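You operate a simulated robot arm through the tools that you are given. There is no shell and no other tool. Be economical: measure what you need, move in short steps, check, and stop when the job is done.

You run a simulated robot arm. Do the job below in one go: nothing can be reset, and whatever is moved stays where it is left.

JOB
Put the beige sack clip on the end of the packing table by the stand away on the third board from the bottom of the stores shelving. Put the count card that says "2 greened" from the bench behind the brush bar jig on the top of the turning plate and the count card marked "3 greened" on the middle of the side bench. Fetch the card box from the middle of the side bench and set it on the bare end of the side bench. Close the riddle soil drawer. Shut the top sample drawer. Take the green brush and leave it on the third board from the bottom of the stores shelving. Take the card box of lot cards on the front half of the end stand and put it away on the second board from the bottom of the stores shelving. Put the yellow brush on the shelf of the sack bench. Shut the liner drawer. Take the teal-top lot card marked "SPEED 4 PAD 2" from the top of the sack bench and put it on the bed of the box lane. Put the folded paper sack marked "small" from the top of the sack bench on the shelf of the sack bench. Lift the pocket flap b open. The order is free. Set down upright: beige sack clip, count card, card box, card box of lot cards, teal-top lot card, folded paper sack.

The check looks at the end state, three seconds after you hand in, the way a careful person would. Anything else that was tipped, shoved, dropped, spilled or broken makes it a failure.

ROBOT AND FRAMES
A 6-joint arm with a fingered hand on a trunk, on a base that drives. Base frame: it is fixed to the floor where the robot stands at the start and does not move with it; the origin is under the middle of the robot, x ahead of it, y to its left, z up. Readings come in m, rad, newtons and seconds.
With the tool pointing down near the work surface it reaches from about 0.1 to 0.4 m from the robot's upright axis, wherever it stands. Its first joint turns from -2.897 to 2.897 rad. Places, roughly: bare end of the side bench (20x48 cm) [0.58, 4.28, 0.88]; bed of the box lane (58x21 cm) [0.82, -5.98, 0.8]; beige sack clip (8x4x6 cm) [0.5, 0.2, 0.9]; card box [0.75, 3.25, 1]; card box of lot cards [3, -4.25, 0.5]; count card [0.25, 2.5, 1]; folded paper sack [3, -6.75, 1]; green brush (13x6x8 cm) [3.1, -2.1, 0.8]; liner drawer [0.9, -6.2, 0.7]; middle of the side bench [0.6, 3.2, 0.9]; pocket flap b [3, 0.6, 0.8]; riddle soil drawer [0.6, 5.2, 0.9]; second board of the stores shelving [0.7, -3.9, 0.6]; shelf of the sack bench (20x40 cm) [2.9, -6.66, 0.32]; teal-top lot card [2.75, -6.25, 0.75]; third board of the stores shelving [0.7, -3.9, 1]; top of the turning plate [0.5, 6.4, 0.9]; top sample drawer [0.8, 6.2, 0.7]; yellow brush (13x6x8 cm) [2.8, -5.9, 0.8]. Payload 2.3 kg.
The tool frame sits at the grasp point between the pads (the TCP): z along the fingers, y along the line on which they close. The tips reach 0.022 m beyond it. Largest opening 0.112 m; the body of the gripper starts 0.06 m behind the TCP. The gripper is a hand of 3 fingers: y runs from the thumb to the fingers, the wrist lies at [0, 0, -0.218] in the tool frame, and closing takes about 1.5 s.
Orientation is told as [roll, pitch, yaw] about the base's x, y, z axes, in that order, counted from this pose: with the fingers straight down and closing along the base's y, the tool's x points along the base's -x, its y along +y and its z along -z.

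CONTROLS
- The arm moves only by the tool send_rows. Its argument "increments" is a list of rows, each an object (a shift or turn left out is 0, a gripper value left out holds the last) with "travel": the shift along the base's x, y, z in units of 400 mm (1.0 is 400 mm), a list of three; "delta_rot": the turn, a rotation vector about the base's x, y, z in units of 180 degrees (1.0 is 180 degrees), a list of three; "grip": the closure, from 0 (fully open) to 1 (shut). In form: [{"travel": [x, y, z], "delta_rot": [rx, ry, rz], "grip": grip}, ...]. A call has 1 to 12 rows; each row is the pose to reach, as a shift and turn from the pose commanded when the call began. A call with a number of a shift or a turn outside -1 to 1 is refused whole. A row lasts 0.2 s, in which the tool goes at most 0.05 m and 0.15 rad; a call with a longer step from one row to the next is refused whole, and so is a gripper value outside its range. A pose out of reach is approached as far as the arm can. The call stops where the force on the tool passes 40 N (or 10 N more than at its start, if that is more) or the arm is blocked; 0.2 s more then pass. Each finger travels about 0.072 m/s and halts on what it meets, pressing with about 26 N; the grip force reading is that of the motor and also rises with nothing between the fingers. The clock runs only during rows and for 0.2 s after the last one: add rows that repeat a pose to give the fingers time. The reply holds the time, the measured pose of the TCP, the force on the tool along the base axes, the opening and the grip force, in the units named above and with some noise, with the torque about the TCP (base axes, N m) and any sound that the robot's microphone picked up.
- Cameras (640 x 400 px; columns grow to the right, rows downward): "scene" is now at [0.0122, 0.1622, 1.5074]; the picture's right is [0.29, -0.96, 0.00], its down [-0.75, -0.23, -0.62] and it looks along [0.59, 0.18, -0.79] (base axes); focal length 283 px, centre (320, 200). "wrist" rides on the gripper at [0.066, 0.003, -0.08] in the tool frame; the picture's right is [-0.05, 1.00, 0.00], its down [-0.77, -0.04, -0.64] and it looks along [-0.64, -0.03, 0.77] (tool axes); focal length 275 px, centre (320, 200). There is no depth. A picture from a camera that has moved, and an enlarged one, comes with that camera's place and axes in the base frame and with its lens.
- capture(camera): a new picture of that camera. No time passes.
- move_column(by): slides the trunk up (or, below 0, down) by that many m; the arm and the scene camera ride with it, the base frame stays. It gives what a move gives, with no picture.
- drive_base(legs): drives the robot by 1 to 6 legs, each [ahead, left, turn to the left] in m, m and rad, along the robot's own axes; the way and the turn of a leg run together, so that a leg with both is an arc; at most 1.5 m and 3.142 rad a leg. The arm and the cameras ride along, it lands a little off, and it stops where it bumps. It gives what a move gives.
- set_grasp(shape): the hand has 3 fingers and takes this shape, open, in about a second: jaw (thumb against the fingers, like two jaws); tri (thumb and two fingers); tip (a fingertip pinch); poke (one finger out to press); point (the index stretched); flat (the hand flat); cup (the hand cupped); fist (a fist). The gripper value then closes the fingers along that shape, each until it touches; the sizes above hold for jaw. It gives what a move gives, with no picture.
- head_to(pan, tilt): turns the head with the scene camera to pan (to the left, within 2.705 rad either way) and tilt (down, from -0.506 to 1.204), counted from straight ahead of the robot. It gives what a move gives.
- inspect(camera, box): a new picture of the part [left, top, right, bottom] of that camera's present view, enlarged. No time passes.
- job_done(): hands the job in; it is judged then, once.

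Work in short steps. Places have to be worked out from the pictures, the camera data and where the tool is seen: move nearer, look again, correct. Check each grasp and each placing, and mend what went wrong. You have 546 turns and 336 pictures in all, those below and enlarged ones among them. Open the gripper and draw the arm clear of the work before you hand the job in, unless the task says otherwise; then end with one line.

The tools are called after "Request:" by a JSON object that holds its "op" and its "data". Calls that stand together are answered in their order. send_rows: Moves the arm, as the interface text tells. Its arguments: {"type":"object","properties":{"increments":{"type":"array"}},"required":["increments"]} The other tools are called the same way: move_column (by) slides the trunk up or down; set_grasp (shape) gives the hand a shape; drive_base (legs) drives the base; head_to (pan, tilt) turns the head that bears the scene camera; capture (camera) takes a picture; inspect (camera, box) takes an enlarged picture of a part of a camera's view; job_done () hands the job in.

At the start:

```text
time: 0.0
tool_pos: [0.2887, 0.1849, 1.182]
orientation: [0.003, -0.001, -0.001]
force: [0.1, 0.7, -0.4]
moment: [-0.02, 0.02, 0.03]
width: 0.1119
finger_force: 0.1
shape: jaw
trunk travel left (down, up): [-0.438, 0.152]
robot x, y, heading: [-0.0012, 0.0046, 0.004]
head pan, tilt: [0.293, 0.906]
```

scene: 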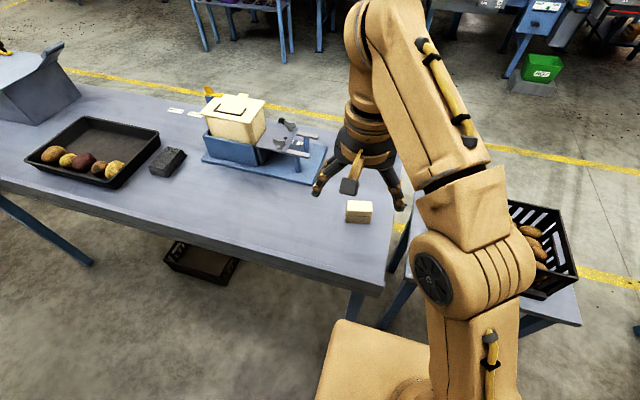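
wrist: 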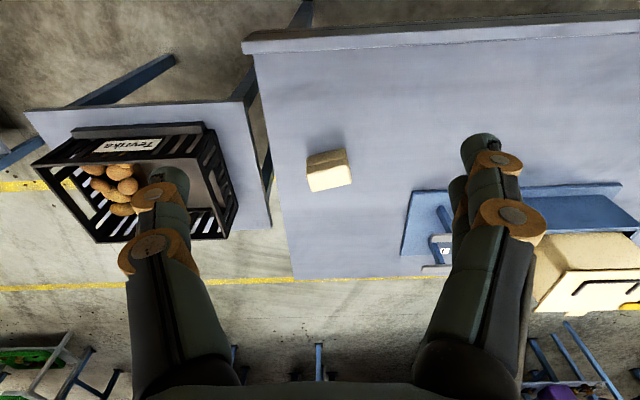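

The clip looks to be at about [0.465, 0.19], top around z 0.93. I take a closer look from both cameras.

Request:
{"op": "inspect", "data": {"camera": "wrist", "box": [240, 100, 440, 225]}}

Request:
{"op": "inspect", "data": {"camera": "scene", "box": [300, 150, 420, 300]}}

```text
3.20 times, centred on (340, 162) of wrist
camera zoom: at [0.2222, 0.1884, 1.2632], right [0.05, 1.0, 0.0], down [0.77, -0.04, 0.64], along [0.64, -0.03, -0.77], focal length 881 px, centre (256, 320)
```

zoom: 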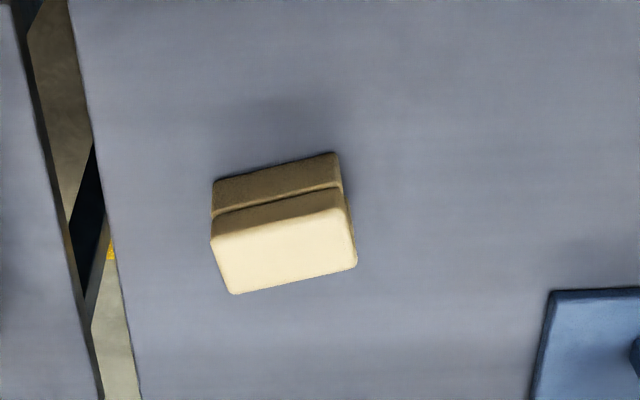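

```text
2.67 times, centred on (360, 225) of scene
camera zoom: at [0.0122, 0.1622, 1.5074], right [0.29, -0.96, 0.0], down [-0.75, -0.23, -0.62], along [0.59, 0.18, -0.79], focal length 754 px, centre (213, 133)
```

zoom: 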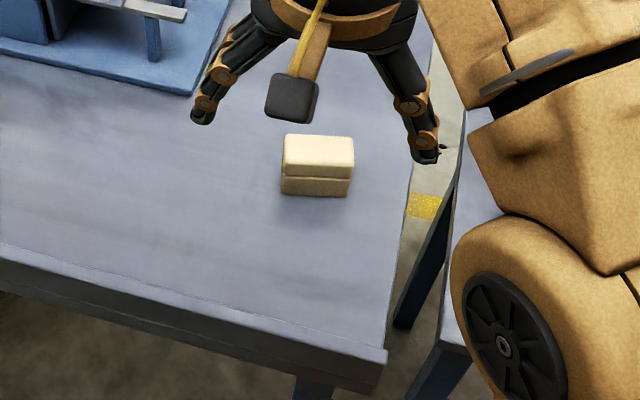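

Both views agree: clip top centre at about [0.512, 0.196, 0.85], long side turned ~21° from y, table at 0.79 with its edge at x≈0.34. I check the base clearance by looking down.

Request:
{"op": "head_to", "data": {"pan": 0.0, "tilt": 1.2}}

Request:
{"op": "capture", "data": {"camera": "scene"}}

```text
time: 0.8
tool_pos: [0.288, 0.1869, 1.1816]
orientation: [0.001, -0.001, -0.002]
force: [0.3, 0.0, -0.3]
moment: [0.0, 0.01, 0.03]
width: 0.1119
finger_force: 0.0
shape: jaw
trunk travel left (down, up): [-0.438, 0.152]
robot x, y, heading: [0.0042, 0.003, -0.004]
head pan, tilt: [0.0, 1.201]
```

```text
331 pictures are left
camera scene: at [-0.0039, 0.1405, 1.488], right [0.0, -1.0, 0.0], down [-0.93, 0.0, -0.36], along [0.36, 0.0, -0.93], focal length 283 px, centre (320, 200)
```

scene: 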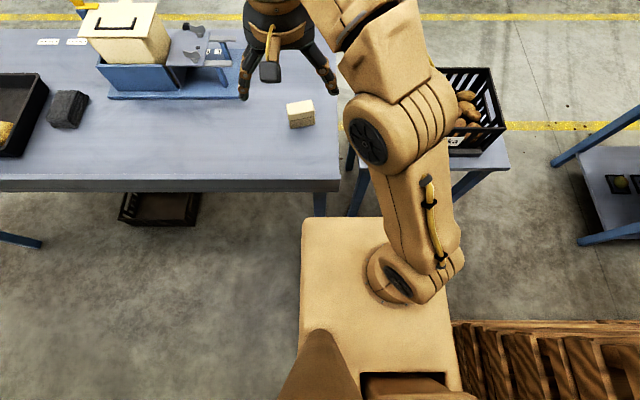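

The carriage front is near x≈0.2 and the table edge at x≈0.33, so there is room for about 0.1 m. I drive left then a bit ahead.

Request:
{"op": "drive_base", "data": {"legs": [[0, 0.17, 0], [0.1, 0, 0]]}}

Request:
{"op": "capture", "data": {"camera": "scene"}}

Request:
{"op": "capture", "data": {"camera": "wrist"}}

```text
time: 3.0
tool_pos: [0.3895, 0.3563, 1.1805]
orientation: [0.003, -0.001, -0.002]
force: [1.2, 0.5, 0.2]
moment: [-0.02, 0.04, 0.01]
width: 0.1119
finger_force: 0.1
shape: jaw
trunk travel left (down, up): [-0.438, 0.152]
robot x, y, heading: [0.0967, 0.1657, -0.002]
head pan, tilt: [0.0, 1.201]
```

```text
330 pictures are left
camera scene: at [0.0979, 0.3105, 1.488], right [0.0, -1.0, 0.0], down [-0.93, 0.0, -0.36], along [0.36, 0.0, -0.93], focal length 283 px, centre (320, 200)
```

scene: 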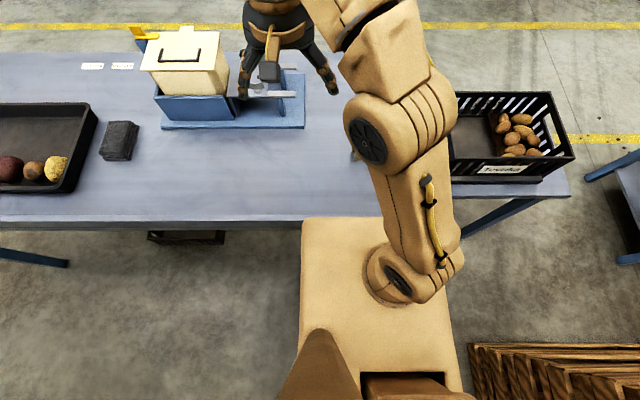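

```text
329 pictures are left
camera wrist: at [0.3238, 0.3581, 1.2629], right [0.05, 1.0, 0.0], down [0.77, -0.04, 0.64], along [0.63, -0.03, -0.77], focal length 275 px, centre (320, 200)
```

wrist: 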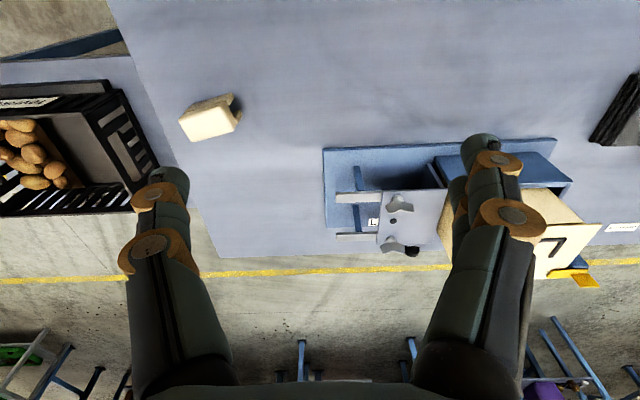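

Landed fine. I bring the tool above the clip at z≈1.05 with yaw −69° and look again.

Request:
{"op": "send_rows", "data": {"increments": [{"travel": [0.03, -0.05, -0.04], "delta_rot": [0, 0, -0.047]}, {"travel": [0.07, -0.1, -0.08], "delta_rot": [0, 0, -0.094]}, {"travel": [0.11, -0.15, -0.12], "delta_rot": [0, 0, -0.14]}, {"travel": [0.15, -0.2, -0.16], "delta_rot": [0, 0, -0.187]}, {"travel": [0.19, -0.25, -0.2], "delta_rot": [0, 0, -0.234]}, {"travel": [0.22, -0.3, -0.24], "delta_rot": [0, 0, -0.28]}, {"travel": [0.25, -0.35, -0.28], "delta_rot": [0, 0, -0.327]}, {"travel": [0.28, -0.4, -0.32], "delta_rot": [0, 0, -0.374]}, {"travel": [0.28, -0.4, -0.32], "delta_rot": [0, 0, -0.382]}]}}

Request:
{"op": "capture", "data": {"camera": "wrist"}}

Request:
{"op": "capture", "data": {"camera": "scene"}}

```text
time: 5.0
tool_pos: [0.5001, 0.1939, 1.0528]
orientation: [0.001, 0.0, -1.203]
force: [-0.1, -1.2, -0.3]
moment: [0.01, 0.03, -0.03]
width: 0.112
finger_force: 0.0
shape: jaw
trunk travel left (down, up): [-0.438, 0.152]
robot x, y, heading: [0.0987, 0.1663, -0.004]
head pan, tilt: [0.0, 1.201]
```

```text
328 pictures are left
camera wrist: at [0.4795, 0.2573, 1.1349], right [0.95, 0.31, 0.0], down [0.24, -0.73, 0.64], along [0.2, -0.6, -0.77], focal length 275 px, centre (320, 200)
```

wrist: 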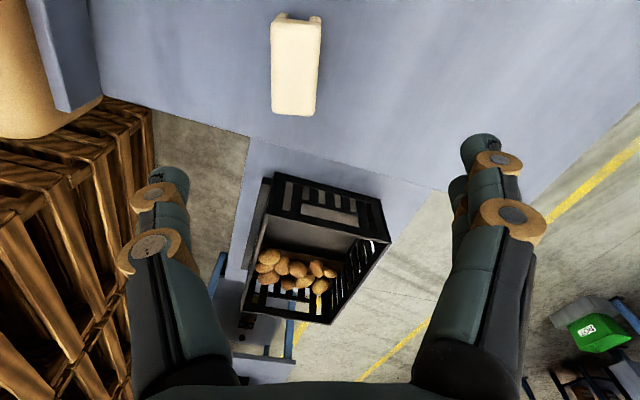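

```text
327 pictures are left
camera scene: at [0.0958, 0.3107, 1.4879], right [0.0, -1.0, 0.0], down [-0.93, 0.0, -0.36], along [0.36, 0.0, -0.93], focal length 283 px, centre (320, 200)
```

scene: 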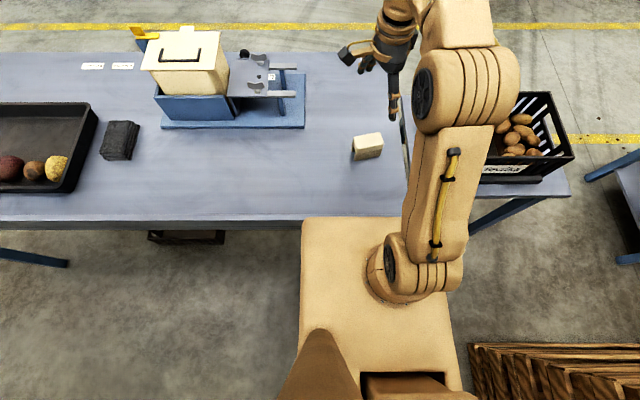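

Request:
{"op": "inspect", "data": {"camera": "scene", "box": [336, 120, 400, 170]}}

```text
8.00 times, centred on (368, 145) of scene
camera zoom: at [0.0958, 0.3107, 1.4879], right [0.0, -1.0, 0.0], down [-0.93, 0.0, -0.36], along [0.36, 0.0, -0.93], focal length 2261 px, centre (-64, 640)
```

zoom: 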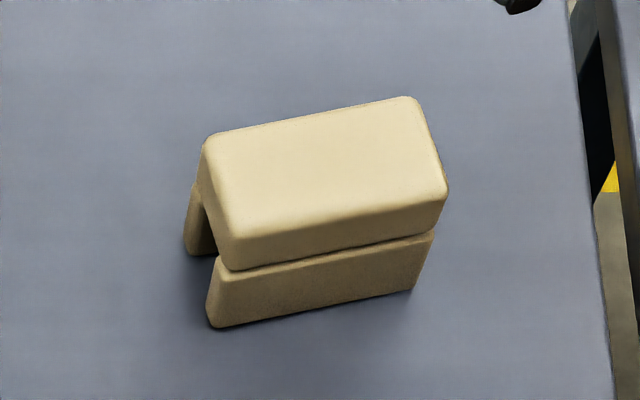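

Intersecting all views gives clip top centre ≈ [0.483, 0.19, 0.885], turned ~15°. I correct and come down partway, then check.

Request:
{"op": "send_rows", "data": {"increments": [{"travel": [-0.0425, -0.01, -0.08], "delta_rot": [0, 0, -0.034]}, {"travel": [-0.0425, -0.01, -0.2], "delta_rot": [0, 0, -0.034]}, {"travel": [-0.0425, -0.01, -0.32], "delta_rot": [0, 0, -0.034]}]}}

Request:
{"op": "capture", "data": {"camera": "wrist"}}

Request:
{"op": "capture", "data": {"camera": "scene"}}

```text
time: 5.8
tool_pos: [0.4837, 0.1912, 0.9262]
orientation: [0.001, -0.001, -1.312]
force: [-0.1, 0.1, -0.7]
moment: [0.03, 0.02, -0.01]
width: 0.1117
finger_force: 0.1
shape: jaw
trunk travel left (down, up): [-0.438, 0.152]
robot x, y, heading: [0.0998, 0.1718, -0.006]
head pan, tilt: [0.0, 1.201]
```

```text
325 pictures are left
camera wrist: at [0.4687, 0.2558, 1.0071], right [0.98, 0.21, 0.0], down [0.16, -0.75, 0.64], along [0.14, -0.62, -0.77], focal length 275 px, centre (320, 200)
```

wrist: 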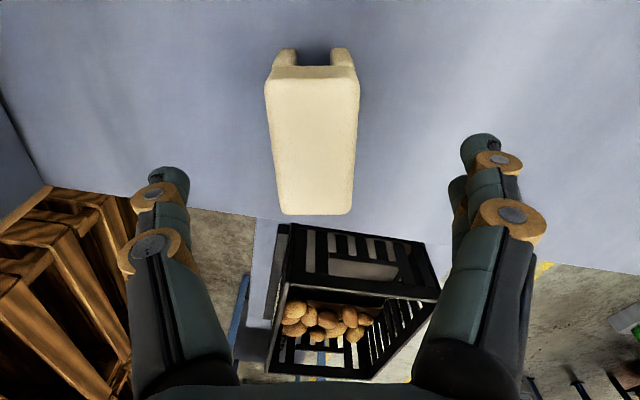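

```text
324 pictures are left
camera scene: at [0.0964, 0.3105, 1.488], right [0.0, -1.0, 0.0], down [-0.93, 0.0, -0.36], along [0.36, 0.0, -0.93], focal length 283 px, centre (320, 200)
```

scene: 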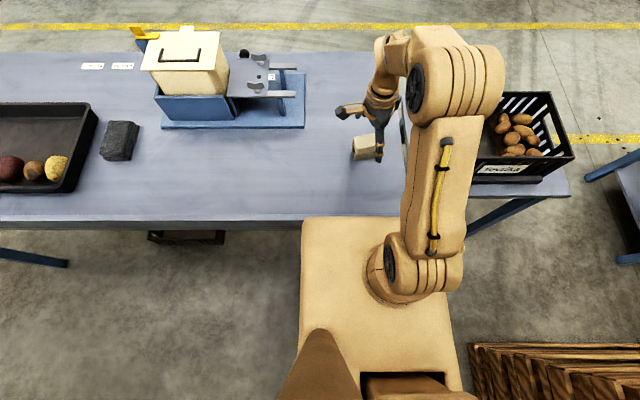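

Aligned. I lower to z≈0.868 and close.

Request:
{"op": "send_rows", "data": {"increments": [{"travel": [-0.006, 0.01, -0.08], "grip": 0}, {"travel": [-0.006, 0.01, -0.145], "grip": 0}, {"travel": [-0.006, 0.01, -0.145], "grip": 0.5}, {"travel": [-0.006, 0.01, -0.145], "grip": 1}, {"travel": [-0.006, 0.01, -0.145], "grip": 1}, {"travel": [-0.006, 0.01, -0.145], "grip": 1}, {"travel": [-0.006, 0.01, -0.145], "grip": 1}, {"travel": [-0.006, 0.01, -0.145], "grip": 1}, {"travel": [-0.006, 0.01, -0.145], "grip": 1}]}}

Request:
{"op": "capture", "data": {"camera": "wrist"}}

```text
time: 7.8
tool_pos: [0.4812, 0.196, 0.868]
orientation: [0.002, -0.002, -1.308]
force: [0.0, -0.2, -0.1]
moment: [0.01, -0.01, 0.01]
width: 0.0319
finger_force: 26.0
shape: jaw
trunk travel left (down, up): [-0.438, 0.152]
robot x, y, heading: [0.0993, 0.1711, -0.002]
head pan, tilt: [0.0, 1.201]
```

```text
323 pictures are left
camera wrist: at [0.4669, 0.2599, 0.9492], right [0.98, 0.21, 0.0], down [0.16, -0.75, 0.64], along [0.14, -0.62, -0.77], focal length 275 px, centre (320, 200)
```

wrist: 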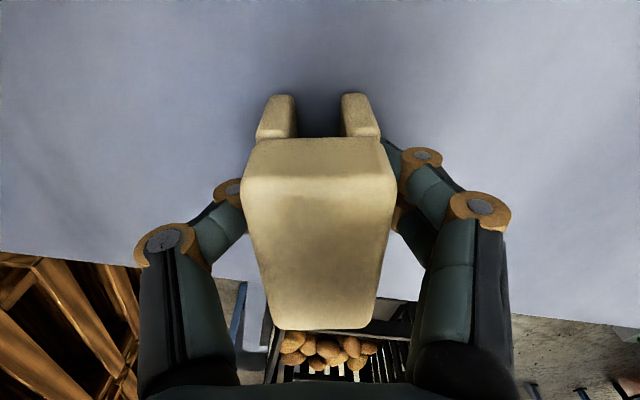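

Gripped (0.032 m, 26 N). Lift up and draw back.

Request:
{"op": "send_rows", "data": {"increments": [{"travel": [0, 0, 0.12], "grip": 1}, {"travel": [0, 0, 0.24], "grip": 1}, {"travel": [0, 0, 0.36], "grip": 1}, {"travel": [0, 0, 0.48], "grip": 1}, {"travel": [0, 0, 0.6], "grip": 1}, {"travel": [-0.1, 0, 0.65], "grip": 1}, {"travel": [-0.2, 0, 0.7], "grip": 1}, {"travel": [-0.3, 0, 0.75], "grip": 1}]}}

Request:
{"op": "head_to", "data": {"pan": -1.57, "tilt": 0.3}}

Request:
{"op": "capture", "data": {"camera": "scene"}}

```text
time: 9.6
tool_pos: [0.3604, 0.1952, 1.1678]
orientation: [0.004, -0.001, -1.308]
force: [0.7, 0.7, 0.2]
moment: [0.02, 0.0, 0.01]
width: 0.0317
finger_force: 25.4
shape: jaw
trunk travel left (down, up): [-0.438, 0.152]
robot x, y, heading: [0.0989, 0.171, -0.005]
head pan, tilt: [0.0, 1.201]
```

```text
time: 11.3
tool_pos: [0.3623, 0.1952, 1.1679]
orientation: [0.0, 0.001, -1.309]
force: [0.0, 0.8, -0.6]
moment: [0.01, -0.02, -0.01]
width: 0.0314
finger_force: 26.8
shape: jaw
trunk travel left (down, up): [-0.438, 0.152]
robot x, y, heading: [0.1005, 0.17, -0.003]
head pan, tilt: [-1.571, 0.3]
```

```text
322 pictures are left
camera scene: at [0.0401, 0.2172, 1.56], right [-1.0, 0.0, 0.0], down [0.0, 0.3, -0.96], along [0.0, -0.96, -0.3], focal length 283 px, centre (320, 200)
```

scene: 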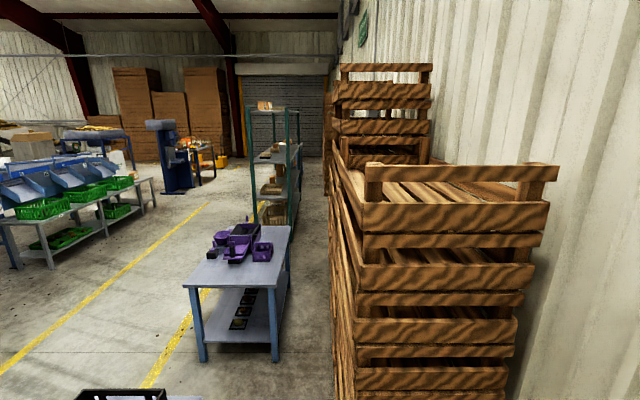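

The shelving stands down at y≈−4 with teal posts. I look at the ground around me for a way out to the aisle.

Request:
{"op": "head_to", "data": {"pan": -1.4, "tilt": 1.0}}

Request:
{"op": "capture", "data": {"camera": "scene"}}

Request:
{"op": "head_to", "data": {"pan": 1.4, "tilt": 0.45}}

Request:
{"op": "capture", "data": {"camera": "scene"}}

```text
time: 12.3
tool_pos: [0.3627, 0.1955, 1.1657]
orientation: [0.001, 0.001, -1.309]
force: [-0.7, -0.1, -1.2]
moment: [0.02, 0.0, 0.0]
width: 0.0316
finger_force: 26.4
shape: jaw
trunk travel left (down, up): [-0.438, 0.152]
robot x, y, heading: [0.0995, 0.1697, 0.003]
head pan, tilt: [-1.4, 1.0]
```

```text
321 pictures are left
camera scene: at [0.0519, 0.2419, 1.5006], right [-0.99, -0.17, 0.0], down [-0.14, 0.83, -0.54], along [0.09, -0.53, -0.84], focal length 283 px, centre (320, 200)
```

scene: 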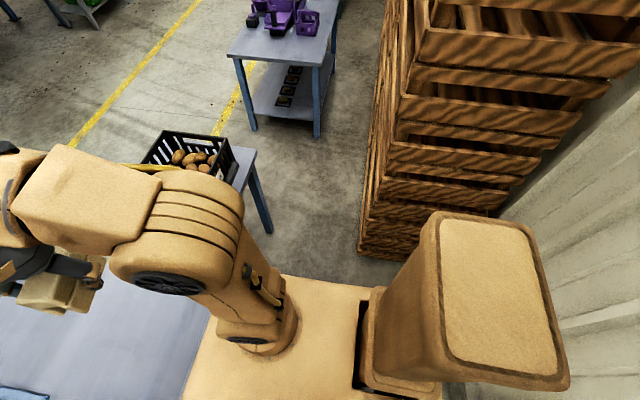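

```text
time: 14.8
tool_pos: [0.3626, 0.1952, 1.1668]
orientation: [0.0, 0.0, -1.31]
force: [-0.1, -0.2, 0.5]
moment: [0.01, -0.01, 0.01]
width: 0.0318
finger_force: 26.1
shape: jaw
trunk travel left (down, up): [-0.438, 0.152]
robot x, y, heading: [0.1006, 0.1735, 0.0]
head pan, tilt: [1.4, 0.45]
```

```text
320 pictures are left
camera scene: at [0.056, 0.4011, 1.5461], right [0.99, -0.17, 0.0], down [-0.07, -0.43, -0.9], along [0.15, 0.89, -0.44], focal length 283 px, centre (320, 200)
```

scene: 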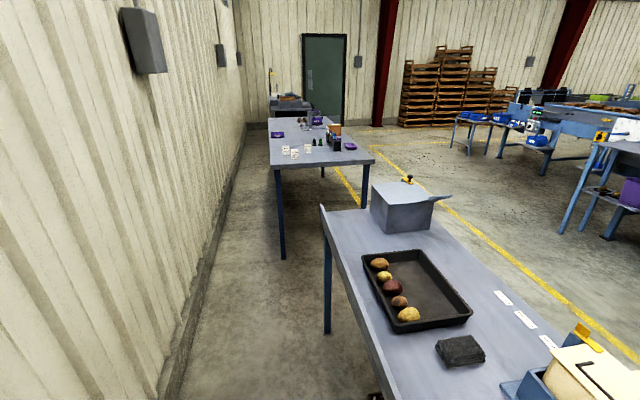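

Gap to the right is tight; the gap on the left between packing table (ends y≈1.75) and side bench (starts y≈2.3) looks better. I back off and drive left, then look again.

Request:
{"op": "drive_base", "data": {"legs": [[-0.2, 0, 0], [0, 1.3, 0]]}}

Request:
{"op": "head_to", "data": {"pan": 0.5, "tilt": 0.8}}

Request:
{"op": "capture", "data": {"camera": "scene"}}

```text
time: 22.5
tool_pos: [0.1589, 1.4848, 1.167]
orientation: [0.002, 0.0, -1.303]
force: [-0.1, 0.2, -0.7]
moment: [0.0, 0.01, 0.0]
width: 0.0316
finger_force: 26.2
shape: jaw
trunk travel left (down, up): [-0.438, 0.152]
robot x, y, heading: [-0.1038, 1.4579, 0.002]
head pan, tilt: [1.4, 0.45]
```

```text
time: 23.7
tool_pos: [0.159, 1.4842, 1.1664]
orientation: [0.001, 0.002, -1.304]
force: [0.3, 0.8, -0.4]
moment: [-0.03, 0.02, 0.0]
width: 0.0317
finger_force: 25.6
shape: jaw
trunk travel left (down, up): [-0.438, 0.152]
robot x, y, heading: [-0.1014, 1.4549, 0.004]
head pan, tilt: [0.499, 0.799]
```

```text
319 pictures are left
camera scene: at [-0.0924, 1.6362, 1.5157], right [0.48, -0.87, 0.0], down [-0.63, -0.35, -0.7], along [0.61, 0.34, -0.72], focal length 283 px, centre (320, 200)
```

scene: 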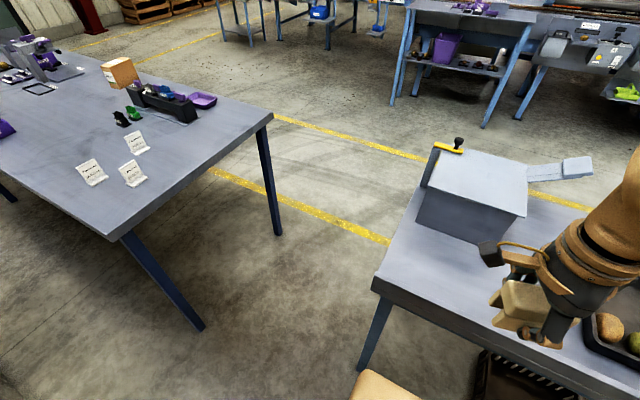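

Gap is about y 1.69–2.36. I centre at y≈2.03 and drive through to the aisle.

Request:
{"op": "drive_base", "data": {"legs": [[0, 0.57, 0], [1.2, 0, 0], [0.5, 0, 0]]}}

Request:
{"op": "head_to", "data": {"pan": -1.57, "tilt": 0.3}}

Request:
{"op": "capture", "data": {"camera": "scene"}}

Request:
{"op": "head_to", "data": {"pan": 0, "tilt": 0.4}}

Request:
{"op": "capture", "data": {"camera": "scene"}}

```text
time: 35.2
tool_pos: [1.8582, 2.0342, 1.1673]
orientation: [0.003, 0.001, -1.325]
force: [0.4, 0.2, 0.1]
moment: [0.0, 0.01, -0.01]
width: 0.0317
finger_force: 25.9
shape: jaw
trunk travel left (down, up): [-0.438, 0.152]
robot x, y, heading: [1.5958, 2.0116, -0.014]
head pan, tilt: [0.499, 0.799]
```

```text
time: 37.1
tool_pos: [1.8577, 2.0348, 1.1668]
orientation: [0.002, -0.001, -1.323]
force: [0.2, 0.5, -0.2]
moment: [-0.01, -0.01, -0.01]
width: 0.0316
finger_force: 25.9
shape: jaw
trunk travel left (down, up): [-0.438, 0.152]
robot x, y, heading: [1.5957, 2.0116, -0.018]
head pan, tilt: [-1.571, 0.3]
```

```text
318 pictures are left
camera scene: at [1.5362, 2.0606, 1.56], right [-1.0, 0.01, 0.0], down [0.0, 0.3, -0.96], along [-0.01, -0.96, -0.3], focal length 283 px, centre (320, 200)
```

scene: 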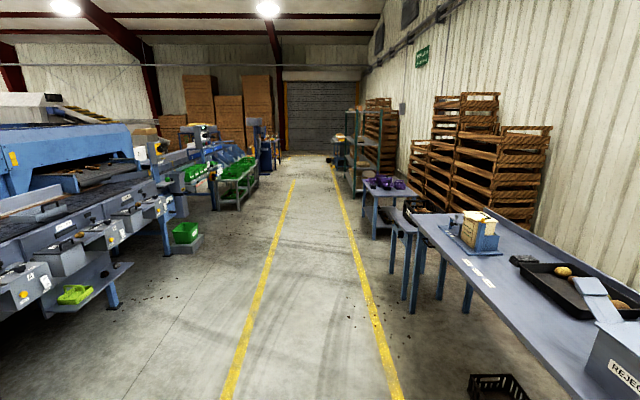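

```text
time: 38.8
tool_pos: [1.8569, 2.0337, 1.1667]
orientation: [0.002, -0.002, -1.324]
force: [0.0, 0.5, -0.2]
moment: [-0.02, 0.01, 0.0]
width: 0.0317
finger_force: 26.1
shape: jaw
trunk travel left (down, up): [-0.438, 0.152]
robot x, y, heading: [1.5933, 2.0116, -0.017]
head pan, tilt: [0.0, 0.4]
```

```text
317 pictures are left
camera scene: at [1.6301, 2.1525, 1.5508], right [-0.02, -1.0, 0.0], down [-0.39, 0.01, -0.92], along [0.92, -0.01, -0.39], focal length 283 px, centre (320, 200)
```

scene: 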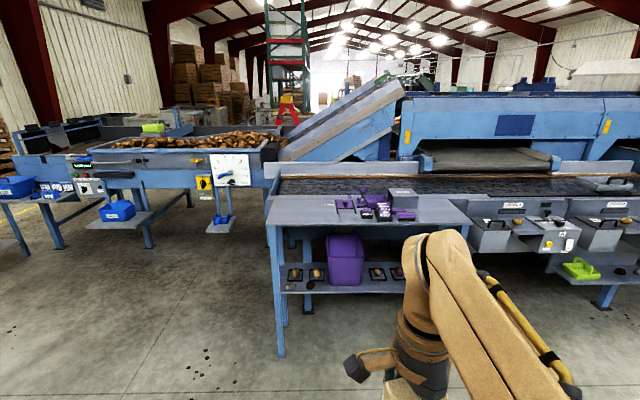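

The aisle between the yellow lines is clear. I turn right and drive down along it toward the shelving.

Request:
{"op": "drive_base", "data": {"legs": [[0, 0, -1.553], [1.5, 0, 0], [1.5, 0, 0], [1.5, 0, 0]]}}

Request:
{"op": "capture", "data": {"camera": "scene"}}

```text
time: 64.1
tool_pos: [1.6138, -2.7508, 1.1675]
orientation: [0.001, 0.0, -2.89]
force: [-0.1, -0.7, -0.7]
moment: [0.02, 0.03, -0.03]
width: 0.0314
finger_force: 25.9
shape: jaw
trunk travel left (down, up): [-0.438, 0.152]
robot x, y, heading: [1.5903, -2.4874, -1.579]
head pan, tilt: [0.0, 0.4]
```

```text
316 pictures are left
camera scene: at [1.7313, -2.5234, 1.5508], right [-1.0, 0.01, 0.0], down [0.0, 0.39, -0.92], along [-0.01, -0.92, -0.39], focal length 283 px, centre (320, 200)
```

scene: 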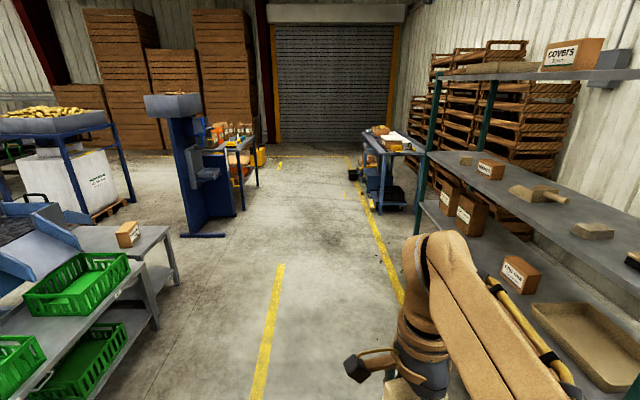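

Shelving is at my right, front edge at x≈0.87. I go on to y≈−3.6 and turn to face it.

Request:
{"op": "drive_base", "data": {"legs": [[1.2, 0, 0], [0, 0, -1.56]]}}

Request:
{"op": "capture", "data": {"camera": "scene"}}

Request:
{"op": "capture", "data": {"camera": "wrist"}}

```text
time: 74.0
tool_pos: [1.3234, -3.7161, 1.1671]
orientation: [0.001, 0.0, 1.844]
force: [0.4, -0.2, -1.1]
moment: [-0.01, -0.05, 0.0]
width: 0.0317
finger_force: 25.8
shape: jaw
trunk travel left (down, up): [-0.438, 0.152]
robot x, y, heading: [1.5857, -3.6901, -3.131]
head pan, tilt: [0.0, 0.4]
```

```text
315 pictures are left
camera scene: at [1.5549, -3.8299, 1.5508], right [-0.01, 1.0, 0.0], down [0.39, 0.0, -0.92], along [-0.92, -0.01, -0.39], focal length 283 px, centre (320, 200)
```

scene: 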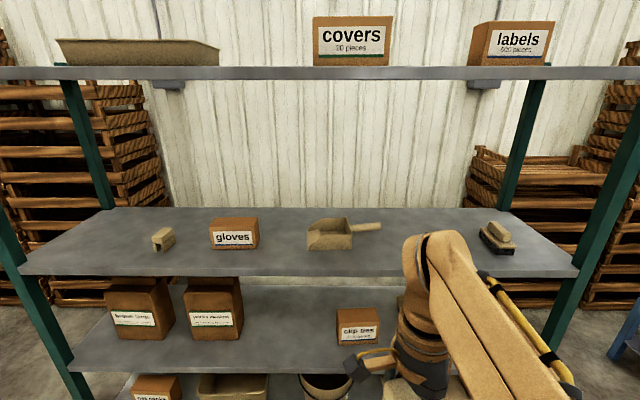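

```text
314 pictures are left
camera wrist: at [1.3394, -3.7818, 1.2483], right [-0.97, -0.22, 0.0], down [-0.17, 0.75, 0.64], along [-0.14, 0.62, -0.77], focal length 275 px, centre (320, 200)
```

wrist: 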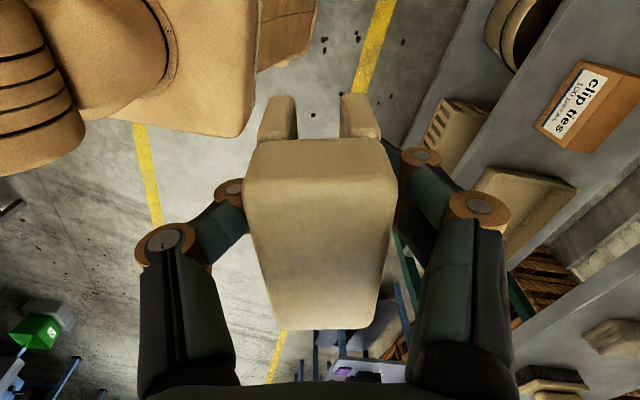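

Third board is at z≈1.03 (a like clip and brush are there already), second at 0.60, top at 1.55. I shift toward the free stretch right of the scoop and approach.

Request:
{"op": "drive_base", "data": {"legs": [[0.28, -0.2, -0.01]]}}

Request:
{"op": "head_to", "data": {"pan": 0, "tilt": 0.6}}

Request:
{"op": "capture", "data": {"camera": "scene"}}

Request:
{"op": "capture", "data": {"camera": "wrist"}}

```text
time: 76.2
tool_pos: [1.043, -3.5129, 1.1669]
orientation: [0.003, 0.0, 1.831]
force: [0.1, 0.8, -0.8]
moment: [0.02, -0.01, -0.02]
width: 0.0315
finger_force: 25.8
shape: jaw
trunk travel left (down, up): [-0.438, 0.152]
robot x, y, heading: [1.306, -3.4853, 3.143]
head pan, tilt: [0.0, 0.4]
```

```text
time: 76.9
tool_pos: [1.0433, -3.5122, 1.1669]
orientation: [0.002, -0.001, 1.831]
force: [-0.2, 0.0, 0.2]
moment: [-0.01, 0.01, 0.04]
width: 0.0314
finger_force: 26.0
shape: jaw
trunk travel left (down, up): [-0.438, 0.152]
robot x, y, heading: [1.3049, -3.4907, 3.14]
head pan, tilt: [0.0, 0.6]
```

```text
313 pictures are left
camera scene: at [1.2772, -3.6285, 1.5326], right [0.0, 1.0, 0.0], down [0.56, 0.0, -0.83], along [-0.83, 0.0, -0.56], focal length 283 px, centre (320, 200)
```

scene: 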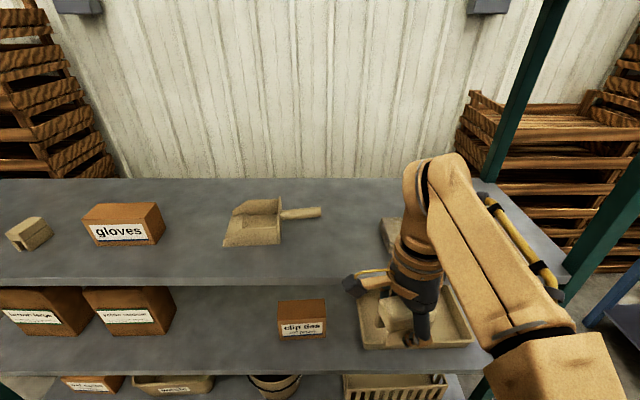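

```text
312 pictures are left
camera wrist: at [1.0581, -3.5779, 1.2483], right [-0.98, -0.21, 0.0], down [-0.16, 0.75, 0.64], along [-0.14, 0.62, -0.77], focal length 275 px, centre (320, 200)
```

wrist: 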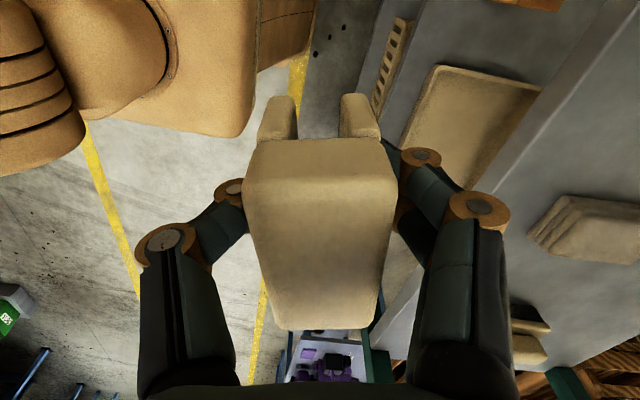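

Sacks lie farther right; the free spot is about [0.78, −3.59] on the board. I move 0.15 ahead and slightly left.

Request:
{"op": "drive_base", "data": {"legs": [[0.15, 0.05, 0]]}}

Request:
{"op": "capture", "data": {"camera": "scene"}}

Request:
{"op": "capture", "data": {"camera": "wrist"}}

```text
time: 78.3
tool_pos: [0.8904, -3.5625, 1.1668]
orientation: [0.002, 0.0, 1.83]
force: [-0.5, -0.2, -0.5]
moment: [-0.03, -0.02, -0.03]
width: 0.0315
finger_force: 25.6
shape: jaw
trunk travel left (down, up): [-0.438, 0.152]
robot x, y, heading: [1.1548, -3.5358, 3.138]
head pan, tilt: [0.0, 0.6]
```

```text
311 pictures are left
camera scene: at [1.1247, -3.6787, 1.5325], right [0.0, 1.0, 0.0], down [0.57, 0.0, -0.82], along [-0.82, 0.0, -0.57], focal length 283 px, centre (320, 200)
```

scene: 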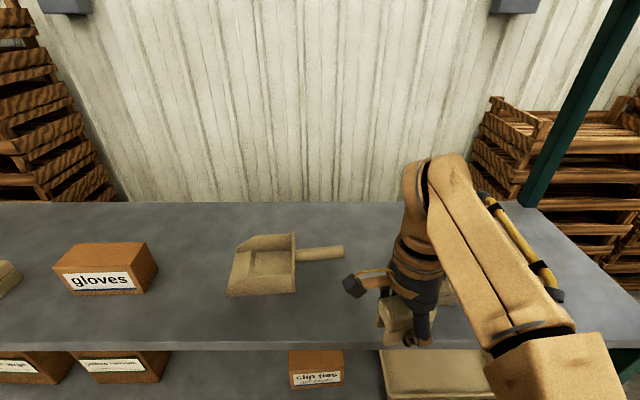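

```text
310 pictures are left
camera wrist: at [0.9058, -3.6278, 1.248], right [-0.98, -0.21, 0.0], down [-0.16, 0.75, 0.64], along [-0.14, 0.62, -0.77], focal length 275 px, centre (320, 200)
```

wrist: 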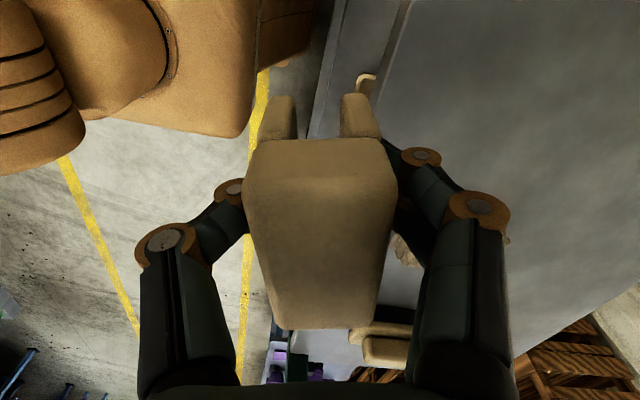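

Moving over the spot, then lowering toward z≈1.09.

Request:
{"op": "send_rows", "data": {"increments": [{"travel": [-0.1, -0.04, 0], "grip": 1}, {"travel": [-0.2, -0.0875, -0.03], "grip": 1}, {"travel": [-0.275, -0.0875, -0.1], "grip": 1}, {"travel": [-0.275, -0.0875, -0.18], "grip": 1}]}}

Request:
{"op": "capture", "data": {"camera": "scene"}}

Request:
{"op": "capture", "data": {"camera": "wrist"}}

```text
time: 79.3
tool_pos: [0.7821, -3.5965, 1.093]
orientation: [0.001, -0.001, 1.828]
force: [0.4, 0.3, -1.2]
moment: [0.02, 0.0, 0.01]
width: 0.0312
finger_force: 25.7
shape: jaw
trunk travel left (down, up): [-0.438, 0.152]
robot x, y, heading: [1.155, -3.5382, 3.138]
head pan, tilt: [0.0, 0.6]
```

```text
309 pictures are left
camera scene: at [1.1263, -3.6784, 1.5326], right [0.0, 1.0, 0.0], down [0.56, 0.0, -0.83], along [-0.83, 0.0, -0.56], focal length 283 px, centre (320, 200)
```

scene: 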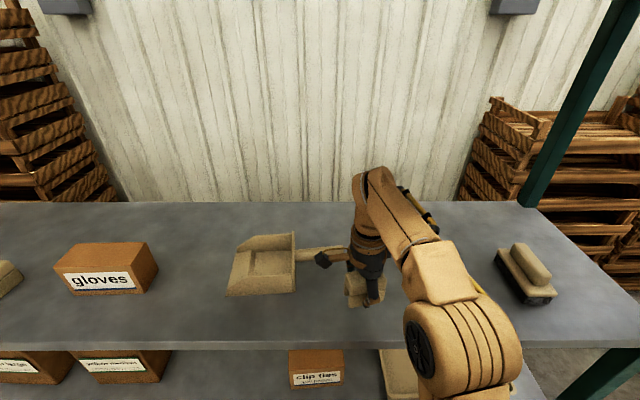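

```text
308 pictures are left
camera wrist: at [0.7964, -3.6624, 1.1753], right [-0.98, -0.21, 0.0], down [-0.16, 0.75, 0.64], along [-0.14, 0.62, -0.77], focal length 275 px, centre (320, 200)
```

wrist: 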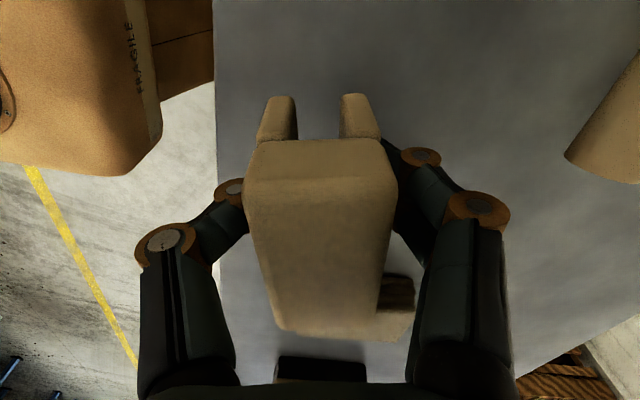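

Checking the gap under the clip.

Request:
{"op": "inspect", "data": {"camera": "scene", "box": [300, 230, 420, 330]}}

Request:
{"op": "send_rows", "data": {"increments": [{"travel": [0, 0, -0.02], "grip": 1}, {"travel": [0, 0, -0.035], "grip": 1}]}}

```text
4.00 times, centred on (360, 280) of scene
camera zoom: at [1.1263, -3.6784, 1.5326], right [0.0, 1.0, 0.0], down [0.56, 0.0, -0.83], along [-0.83, 0.0, -0.56], focal length 1131 px, centre (160, -120)
```

zoom: 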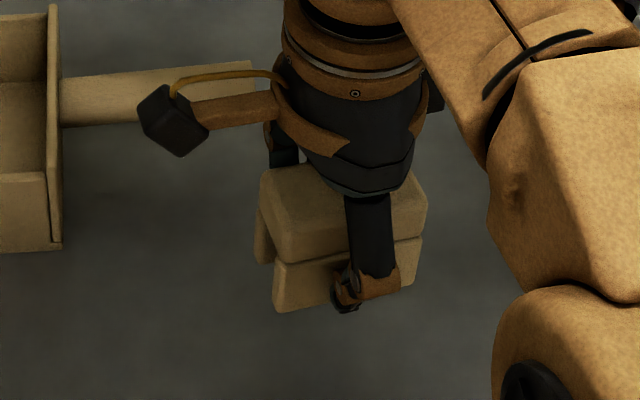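

```text
time: 80.0
tool_pos: [0.7818, -3.5975, 1.0797]
orientation: [0.002, -0.001, 1.829]
force: [-1.0, -0.1, -0.3]
moment: [0.02, 0.0, -0.03]
width: 0.0314
finger_force: 25.6
shape: jaw
trunk travel left (down, up): [-0.438, 0.152]
robot x, y, heading: [1.152, -3.538, 3.139]
head pan, tilt: [0.0, 0.6]
```

No contact yet. I go down in millimetre steps.

Request:
{"op": "send_rows", "data": {"increments": [{"travel": [0, 0, -0.006], "grip": 1}, {"travel": [0, 0, -0.012], "grip": 1}, {"travel": [0, 0, -0.012], "grip": 1}]}}

Request:
{"op": "inspect", "data": {"camera": "scene", "box": [300, 230, 420, 330]}}

```text
time: 80.8
tool_pos: [0.7815, -3.5966, 1.0761]
orientation: [0.0, 0.0, 1.832]
force: [0.1, -1.1, 0.0]
moment: [-0.02, 0.0, 0.01]
width: 0.0314
finger_force: 25.6
shape: jaw
trunk travel left (down, up): [-0.438, 0.152]
robot x, y, heading: [1.1549, -3.5395, 3.134]
head pan, tilt: [0.0, 0.6]
```

```text
4.00 times, centred on (360, 280) of scene
camera zoom: at [1.1257, -3.6783, 1.5326], right [0.0, 1.0, 0.0], down [0.56, 0.0, -0.83], along [-0.83, 0.0, -0.56], focal length 1131 px, centre (160, -120)
```

zoom: 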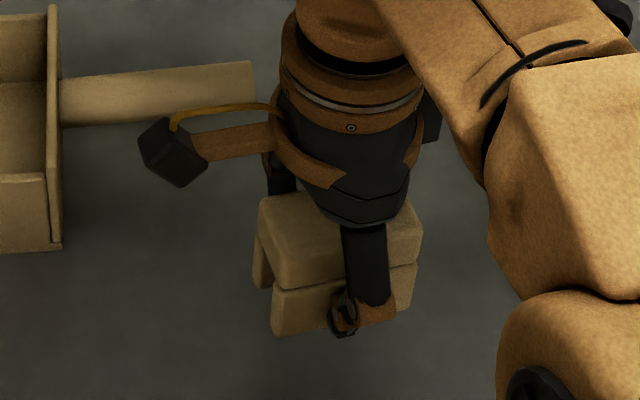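

Request:
{"op": "send_rows", "data": {"increments": [{"travel": [0, 0, -0.01], "grip": 1}, {"travel": [0, 0, -0.02], "grip": 1}, {"travel": [0, 0, -0.03], "grip": 1}, {"travel": [0, 0, -0.03], "grip": 1}]}}

```text
time: 81.8
tool_pos: [0.7821, -3.5972, 1.0636]
orientation: [0.001, 0.0, 1.83]
force: [-0.4, 0.0, -0.2]
moment: [0.01, 0.02, 0.03]
width: 0.0315
finger_force: 26.0
shape: jaw
trunk travel left (down, up): [-0.438, 0.152]
robot x, y, heading: [1.1532, -3.5387, 3.137]
head pan, tilt: [0.0, 0.6]
```

Request:
{"op": "send_rows", "data": {"increments": [{"travel": [0, 0, -0.01], "grip": 1}, {"travel": [0, 0, -0.02], "grip": 1}, {"travel": [0, 0, -0.03], "grip": 1}, {"travel": [0, 0, -0.03], "grip": 1}]}}

Request:
{"op": "inspect", "data": {"camera": "scene", "box": [300, 230, 420, 330]}}

```text
time: 82.8
tool_pos: [0.7829, -3.5965, 1.0514]
orientation: [0.001, 0.0, 1.832]
force: [0.8, -0.2, -0.3]
moment: [0.0, -0.02, 0.0]
width: 0.0315
finger_force: 25.6
shape: jaw
trunk travel left (down, up): [-0.438, 0.152]
robot x, y, heading: [1.1528, -3.5413, 3.143]
head pan, tilt: [0.0, 0.6]
```

```text
4.00 times, centred on (360, 280) of scene
camera zoom: at [1.1258, -3.6783, 1.5326], right [0.0, 1.0, 0.0], down [0.56, 0.0, -0.83], along [-0.83, 0.0, -0.56], focal length 1131 px, centre (160, -120)
```

zoom: 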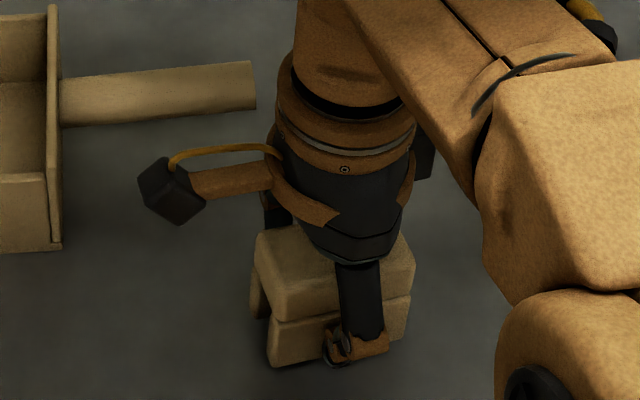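

Request:
{"op": "send_rows", "data": {"increments": [{"travel": [0, 0, -0.008], "grip": 1}, {"travel": [0, 0, -0.016], "grip": 1}, {"travel": [0, 0, -0.016], "grip": 1}]}}

```text
time: 83.5
tool_pos: [0.7816, -3.5975, 1.0466]
orientation: [0.003, -0.002, 1.83]
force: [-1.4, -0.2, 11.4]
moment: [-0.01, 0.16, 0.0]
width: 0.0316
finger_force: 25.8
shape: jaw
trunk travel left (down, up): [-0.438, 0.152]
robot x, y, heading: [1.1569, -3.537, 3.14]
head pan, tilt: [0.0, 0.6]
```

Contact (11 N). I release and rise straight up.

Request:
{"op": "send_rows", "data": {"increments": [{"travel": [0, 0, 0.002], "grip": 0.6}, {"travel": [0, 0, 0.002], "grip": 0.3}, {"travel": [0, 0, 0.002], "grip": 0.3}, {"travel": [0, 0, 0.002], "grip": 0.3}, {"travel": [0, 0, 0.002], "grip": 0.2}, {"travel": [0, 0, 0.002], "grip": 0.2}, {"travel": [0, 0, 0.1], "grip": 0.2}, {"travel": [0, 0, 0.2], "grip": 0.2}, {"travel": [0, 0, 0.3], "grip": 0.2}]}}

Request:
{"op": "capture", "data": {"camera": "scene"}}

Request:
{"op": "capture", "data": {"camera": "wrist"}}

```text
time: 85.5
tool_pos: [0.7816, -3.5964, 1.1645]
orientation: [0.0, -0.001, 1.832]
force: [0.4, 0.2, -0.8]
moment: [0.0, 0.01, -0.02]
width: 0.0892
finger_force: 0.0
shape: jaw
trunk travel left (down, up): [-0.438, 0.152]
robot x, y, heading: [1.1564, -3.5369, 3.132]
head pan, tilt: [0.0, 0.6]
```

```text
304 pictures are left
camera scene: at [1.1251, -3.6784, 1.5325], right [0.0, 1.0, 0.0], down [0.57, 0.0, -0.82], along [-0.82, 0.0, -0.57], focal length 283 px, centre (320, 200)
```

scene: 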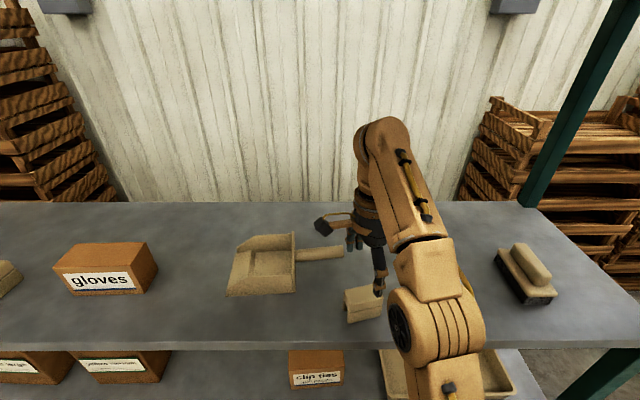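

```text
303 pictures are left
camera wrist: at [0.7961, -3.6625, 1.2469], right [-0.98, -0.21, 0.0], down [-0.16, 0.75, 0.64], along [-0.14, 0.62, -0.77], focal length 275 px, centre (320, 200)
```

wrist: 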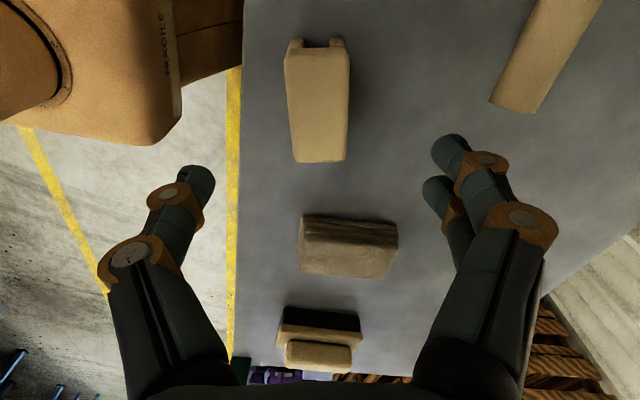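

Clip stands well. Next the green brush: retract, back into the aisle, turn to face +x and go to y≈−2.1.

Request:
{"op": "drive_base", "data": {"legs": [[-0.45, 0, 0]]}}

Request:
{"op": "send_rows", "data": {"increments": [{"travel": [0.1, 0.05, 0.02], "grip": 0}, {"travel": [0.2, 0.1, 0.04], "grip": 0}, {"travel": [0.3, 0.12, 0.06], "grip": 0}]}}

Request:
{"op": "drive_base", "data": {"legs": [[0, 0, 3.14], [0, 1.44, 0]]}}

Request:
{"op": "capture", "data": {"camera": "scene"}}

```text
time: 88.2
tool_pos: [1.2287, -3.5983, 1.1666]
orientation: [0.003, 0.0, 1.825]
force: [0.2, 0.0, -0.2]
moment: [-0.04, 0.01, 0.0]
width: 0.0894
finger_force: 0.0
shape: jaw
trunk travel left (down, up): [-0.438, 0.152]
robot x, y, heading: [1.6044, -3.5367, 3.133]
head pan, tilt: [0.0, 0.6]
```

```text
time: 89.0
tool_pos: [1.3491, -3.548, 1.1887]
orientation: [0.006, -0.001, 1.824]
force: [0.2, -1.0, -0.4]
moment: [0.05, 0.01, 0.03]
width: 0.1118
finger_force: 0.1
shape: jaw
trunk travel left (down, up): [-0.438, 0.152]
robot x, y, heading: [1.6032, -3.5399, 3.134]
head pan, tilt: [0.0, 0.6]
```

```text
time: 103.5
tool_pos: [1.9117, -2.1019, 1.1882]
orientation: [0.003, 0.0, -1.346]
force: [-0.4, -0.9, 0.4]
moment: [0.03, 0.05, -0.03]
width: 0.1118
finger_force: 0.1
shape: jaw
trunk travel left (down, up): [-0.438, 0.152]
robot x, y, heading: [1.6573, -2.1054, -0.036]
head pan, tilt: [0.0, 0.6]
```

```text
302 pictures are left
camera scene: at [1.6923, -1.9637, 1.5325], right [-0.04, -1.0, 0.0], down [-0.56, 0.02, -0.83], along [0.82, -0.03, -0.56], focal length 283 px, centre (320, 200)
```

scene: 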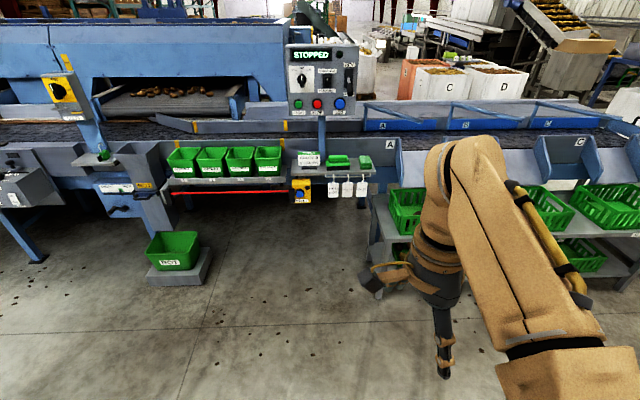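

Request:
{"op": "inspect", "data": {"camera": "scene", "box": [260, 120, 400, 220]}}

```text
4.00 times, centred on (330, 170) of scene
camera zoom: at [1.6923, -1.9637, 1.5325], right [-0.04, -1.0, 0.0], down [-0.56, 0.02, -0.83], along [0.82, -0.03, -0.56], focal length 1131 px, centre (280, 320)
```

zoom: 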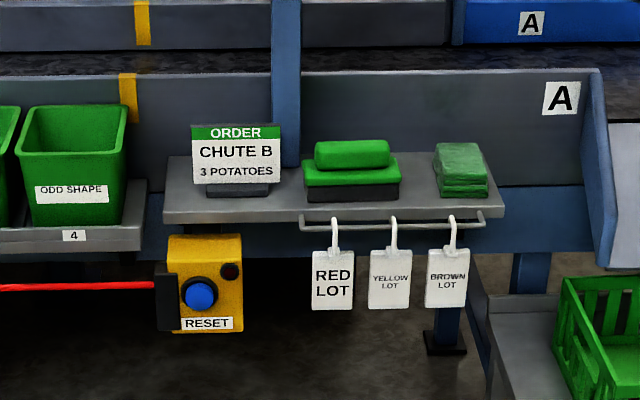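

The green brush sits on a little shelf at about [3.1, −2.1, 0.8]. I drive nearer, watching the crate stand on the right.

Request:
{"op": "drive_base", "data": {"legs": [[0, 0, 0.038], [0.88, 0.05, 0]]}}

Request:
{"op": "capture", "data": {"camera": "scene"}}

Request:
{"op": "capture", "data": {"camera": "wrist"}}

```text
time: 108.5
tool_pos: [2.7817, -2.0446, 1.1885]
orientation: [0.004, -0.002, -1.312]
force: [0.2, 0.0, 0.0]
moment: [-0.04, -0.01, 0.05]
width: 0.1117
finger_force: 0.1
shape: jaw
trunk travel left (down, up): [-0.438, 0.152]
robot x, y, heading: [2.5281, -2.0534, -0.003]
head pan, tilt: [0.0, 0.6]
```

```text
300 pictures are left
camera scene: at [2.5584, -1.914, 1.5325], right [0.0, -1.0, 0.0], down [-0.57, 0.0, -0.82], along [0.82, 0.0, -0.57], focal length 283 px, centre (320, 200)
```

scene: 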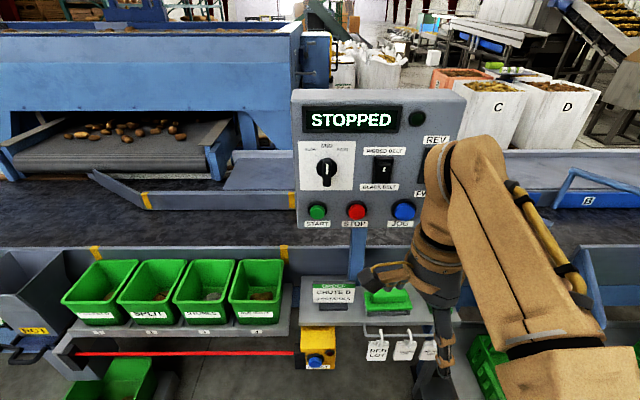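

```text
299 pictures are left
camera wrist: at [2.7678, -1.9807, 1.2702], right [0.98, 0.21, 0.0], down [0.16, -0.76, 0.64], along [0.14, -0.62, -0.77], focal length 275 px, centre (320, 200)
```

wrist: 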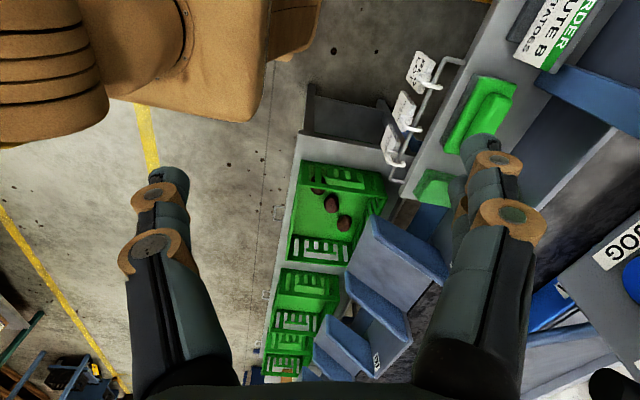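

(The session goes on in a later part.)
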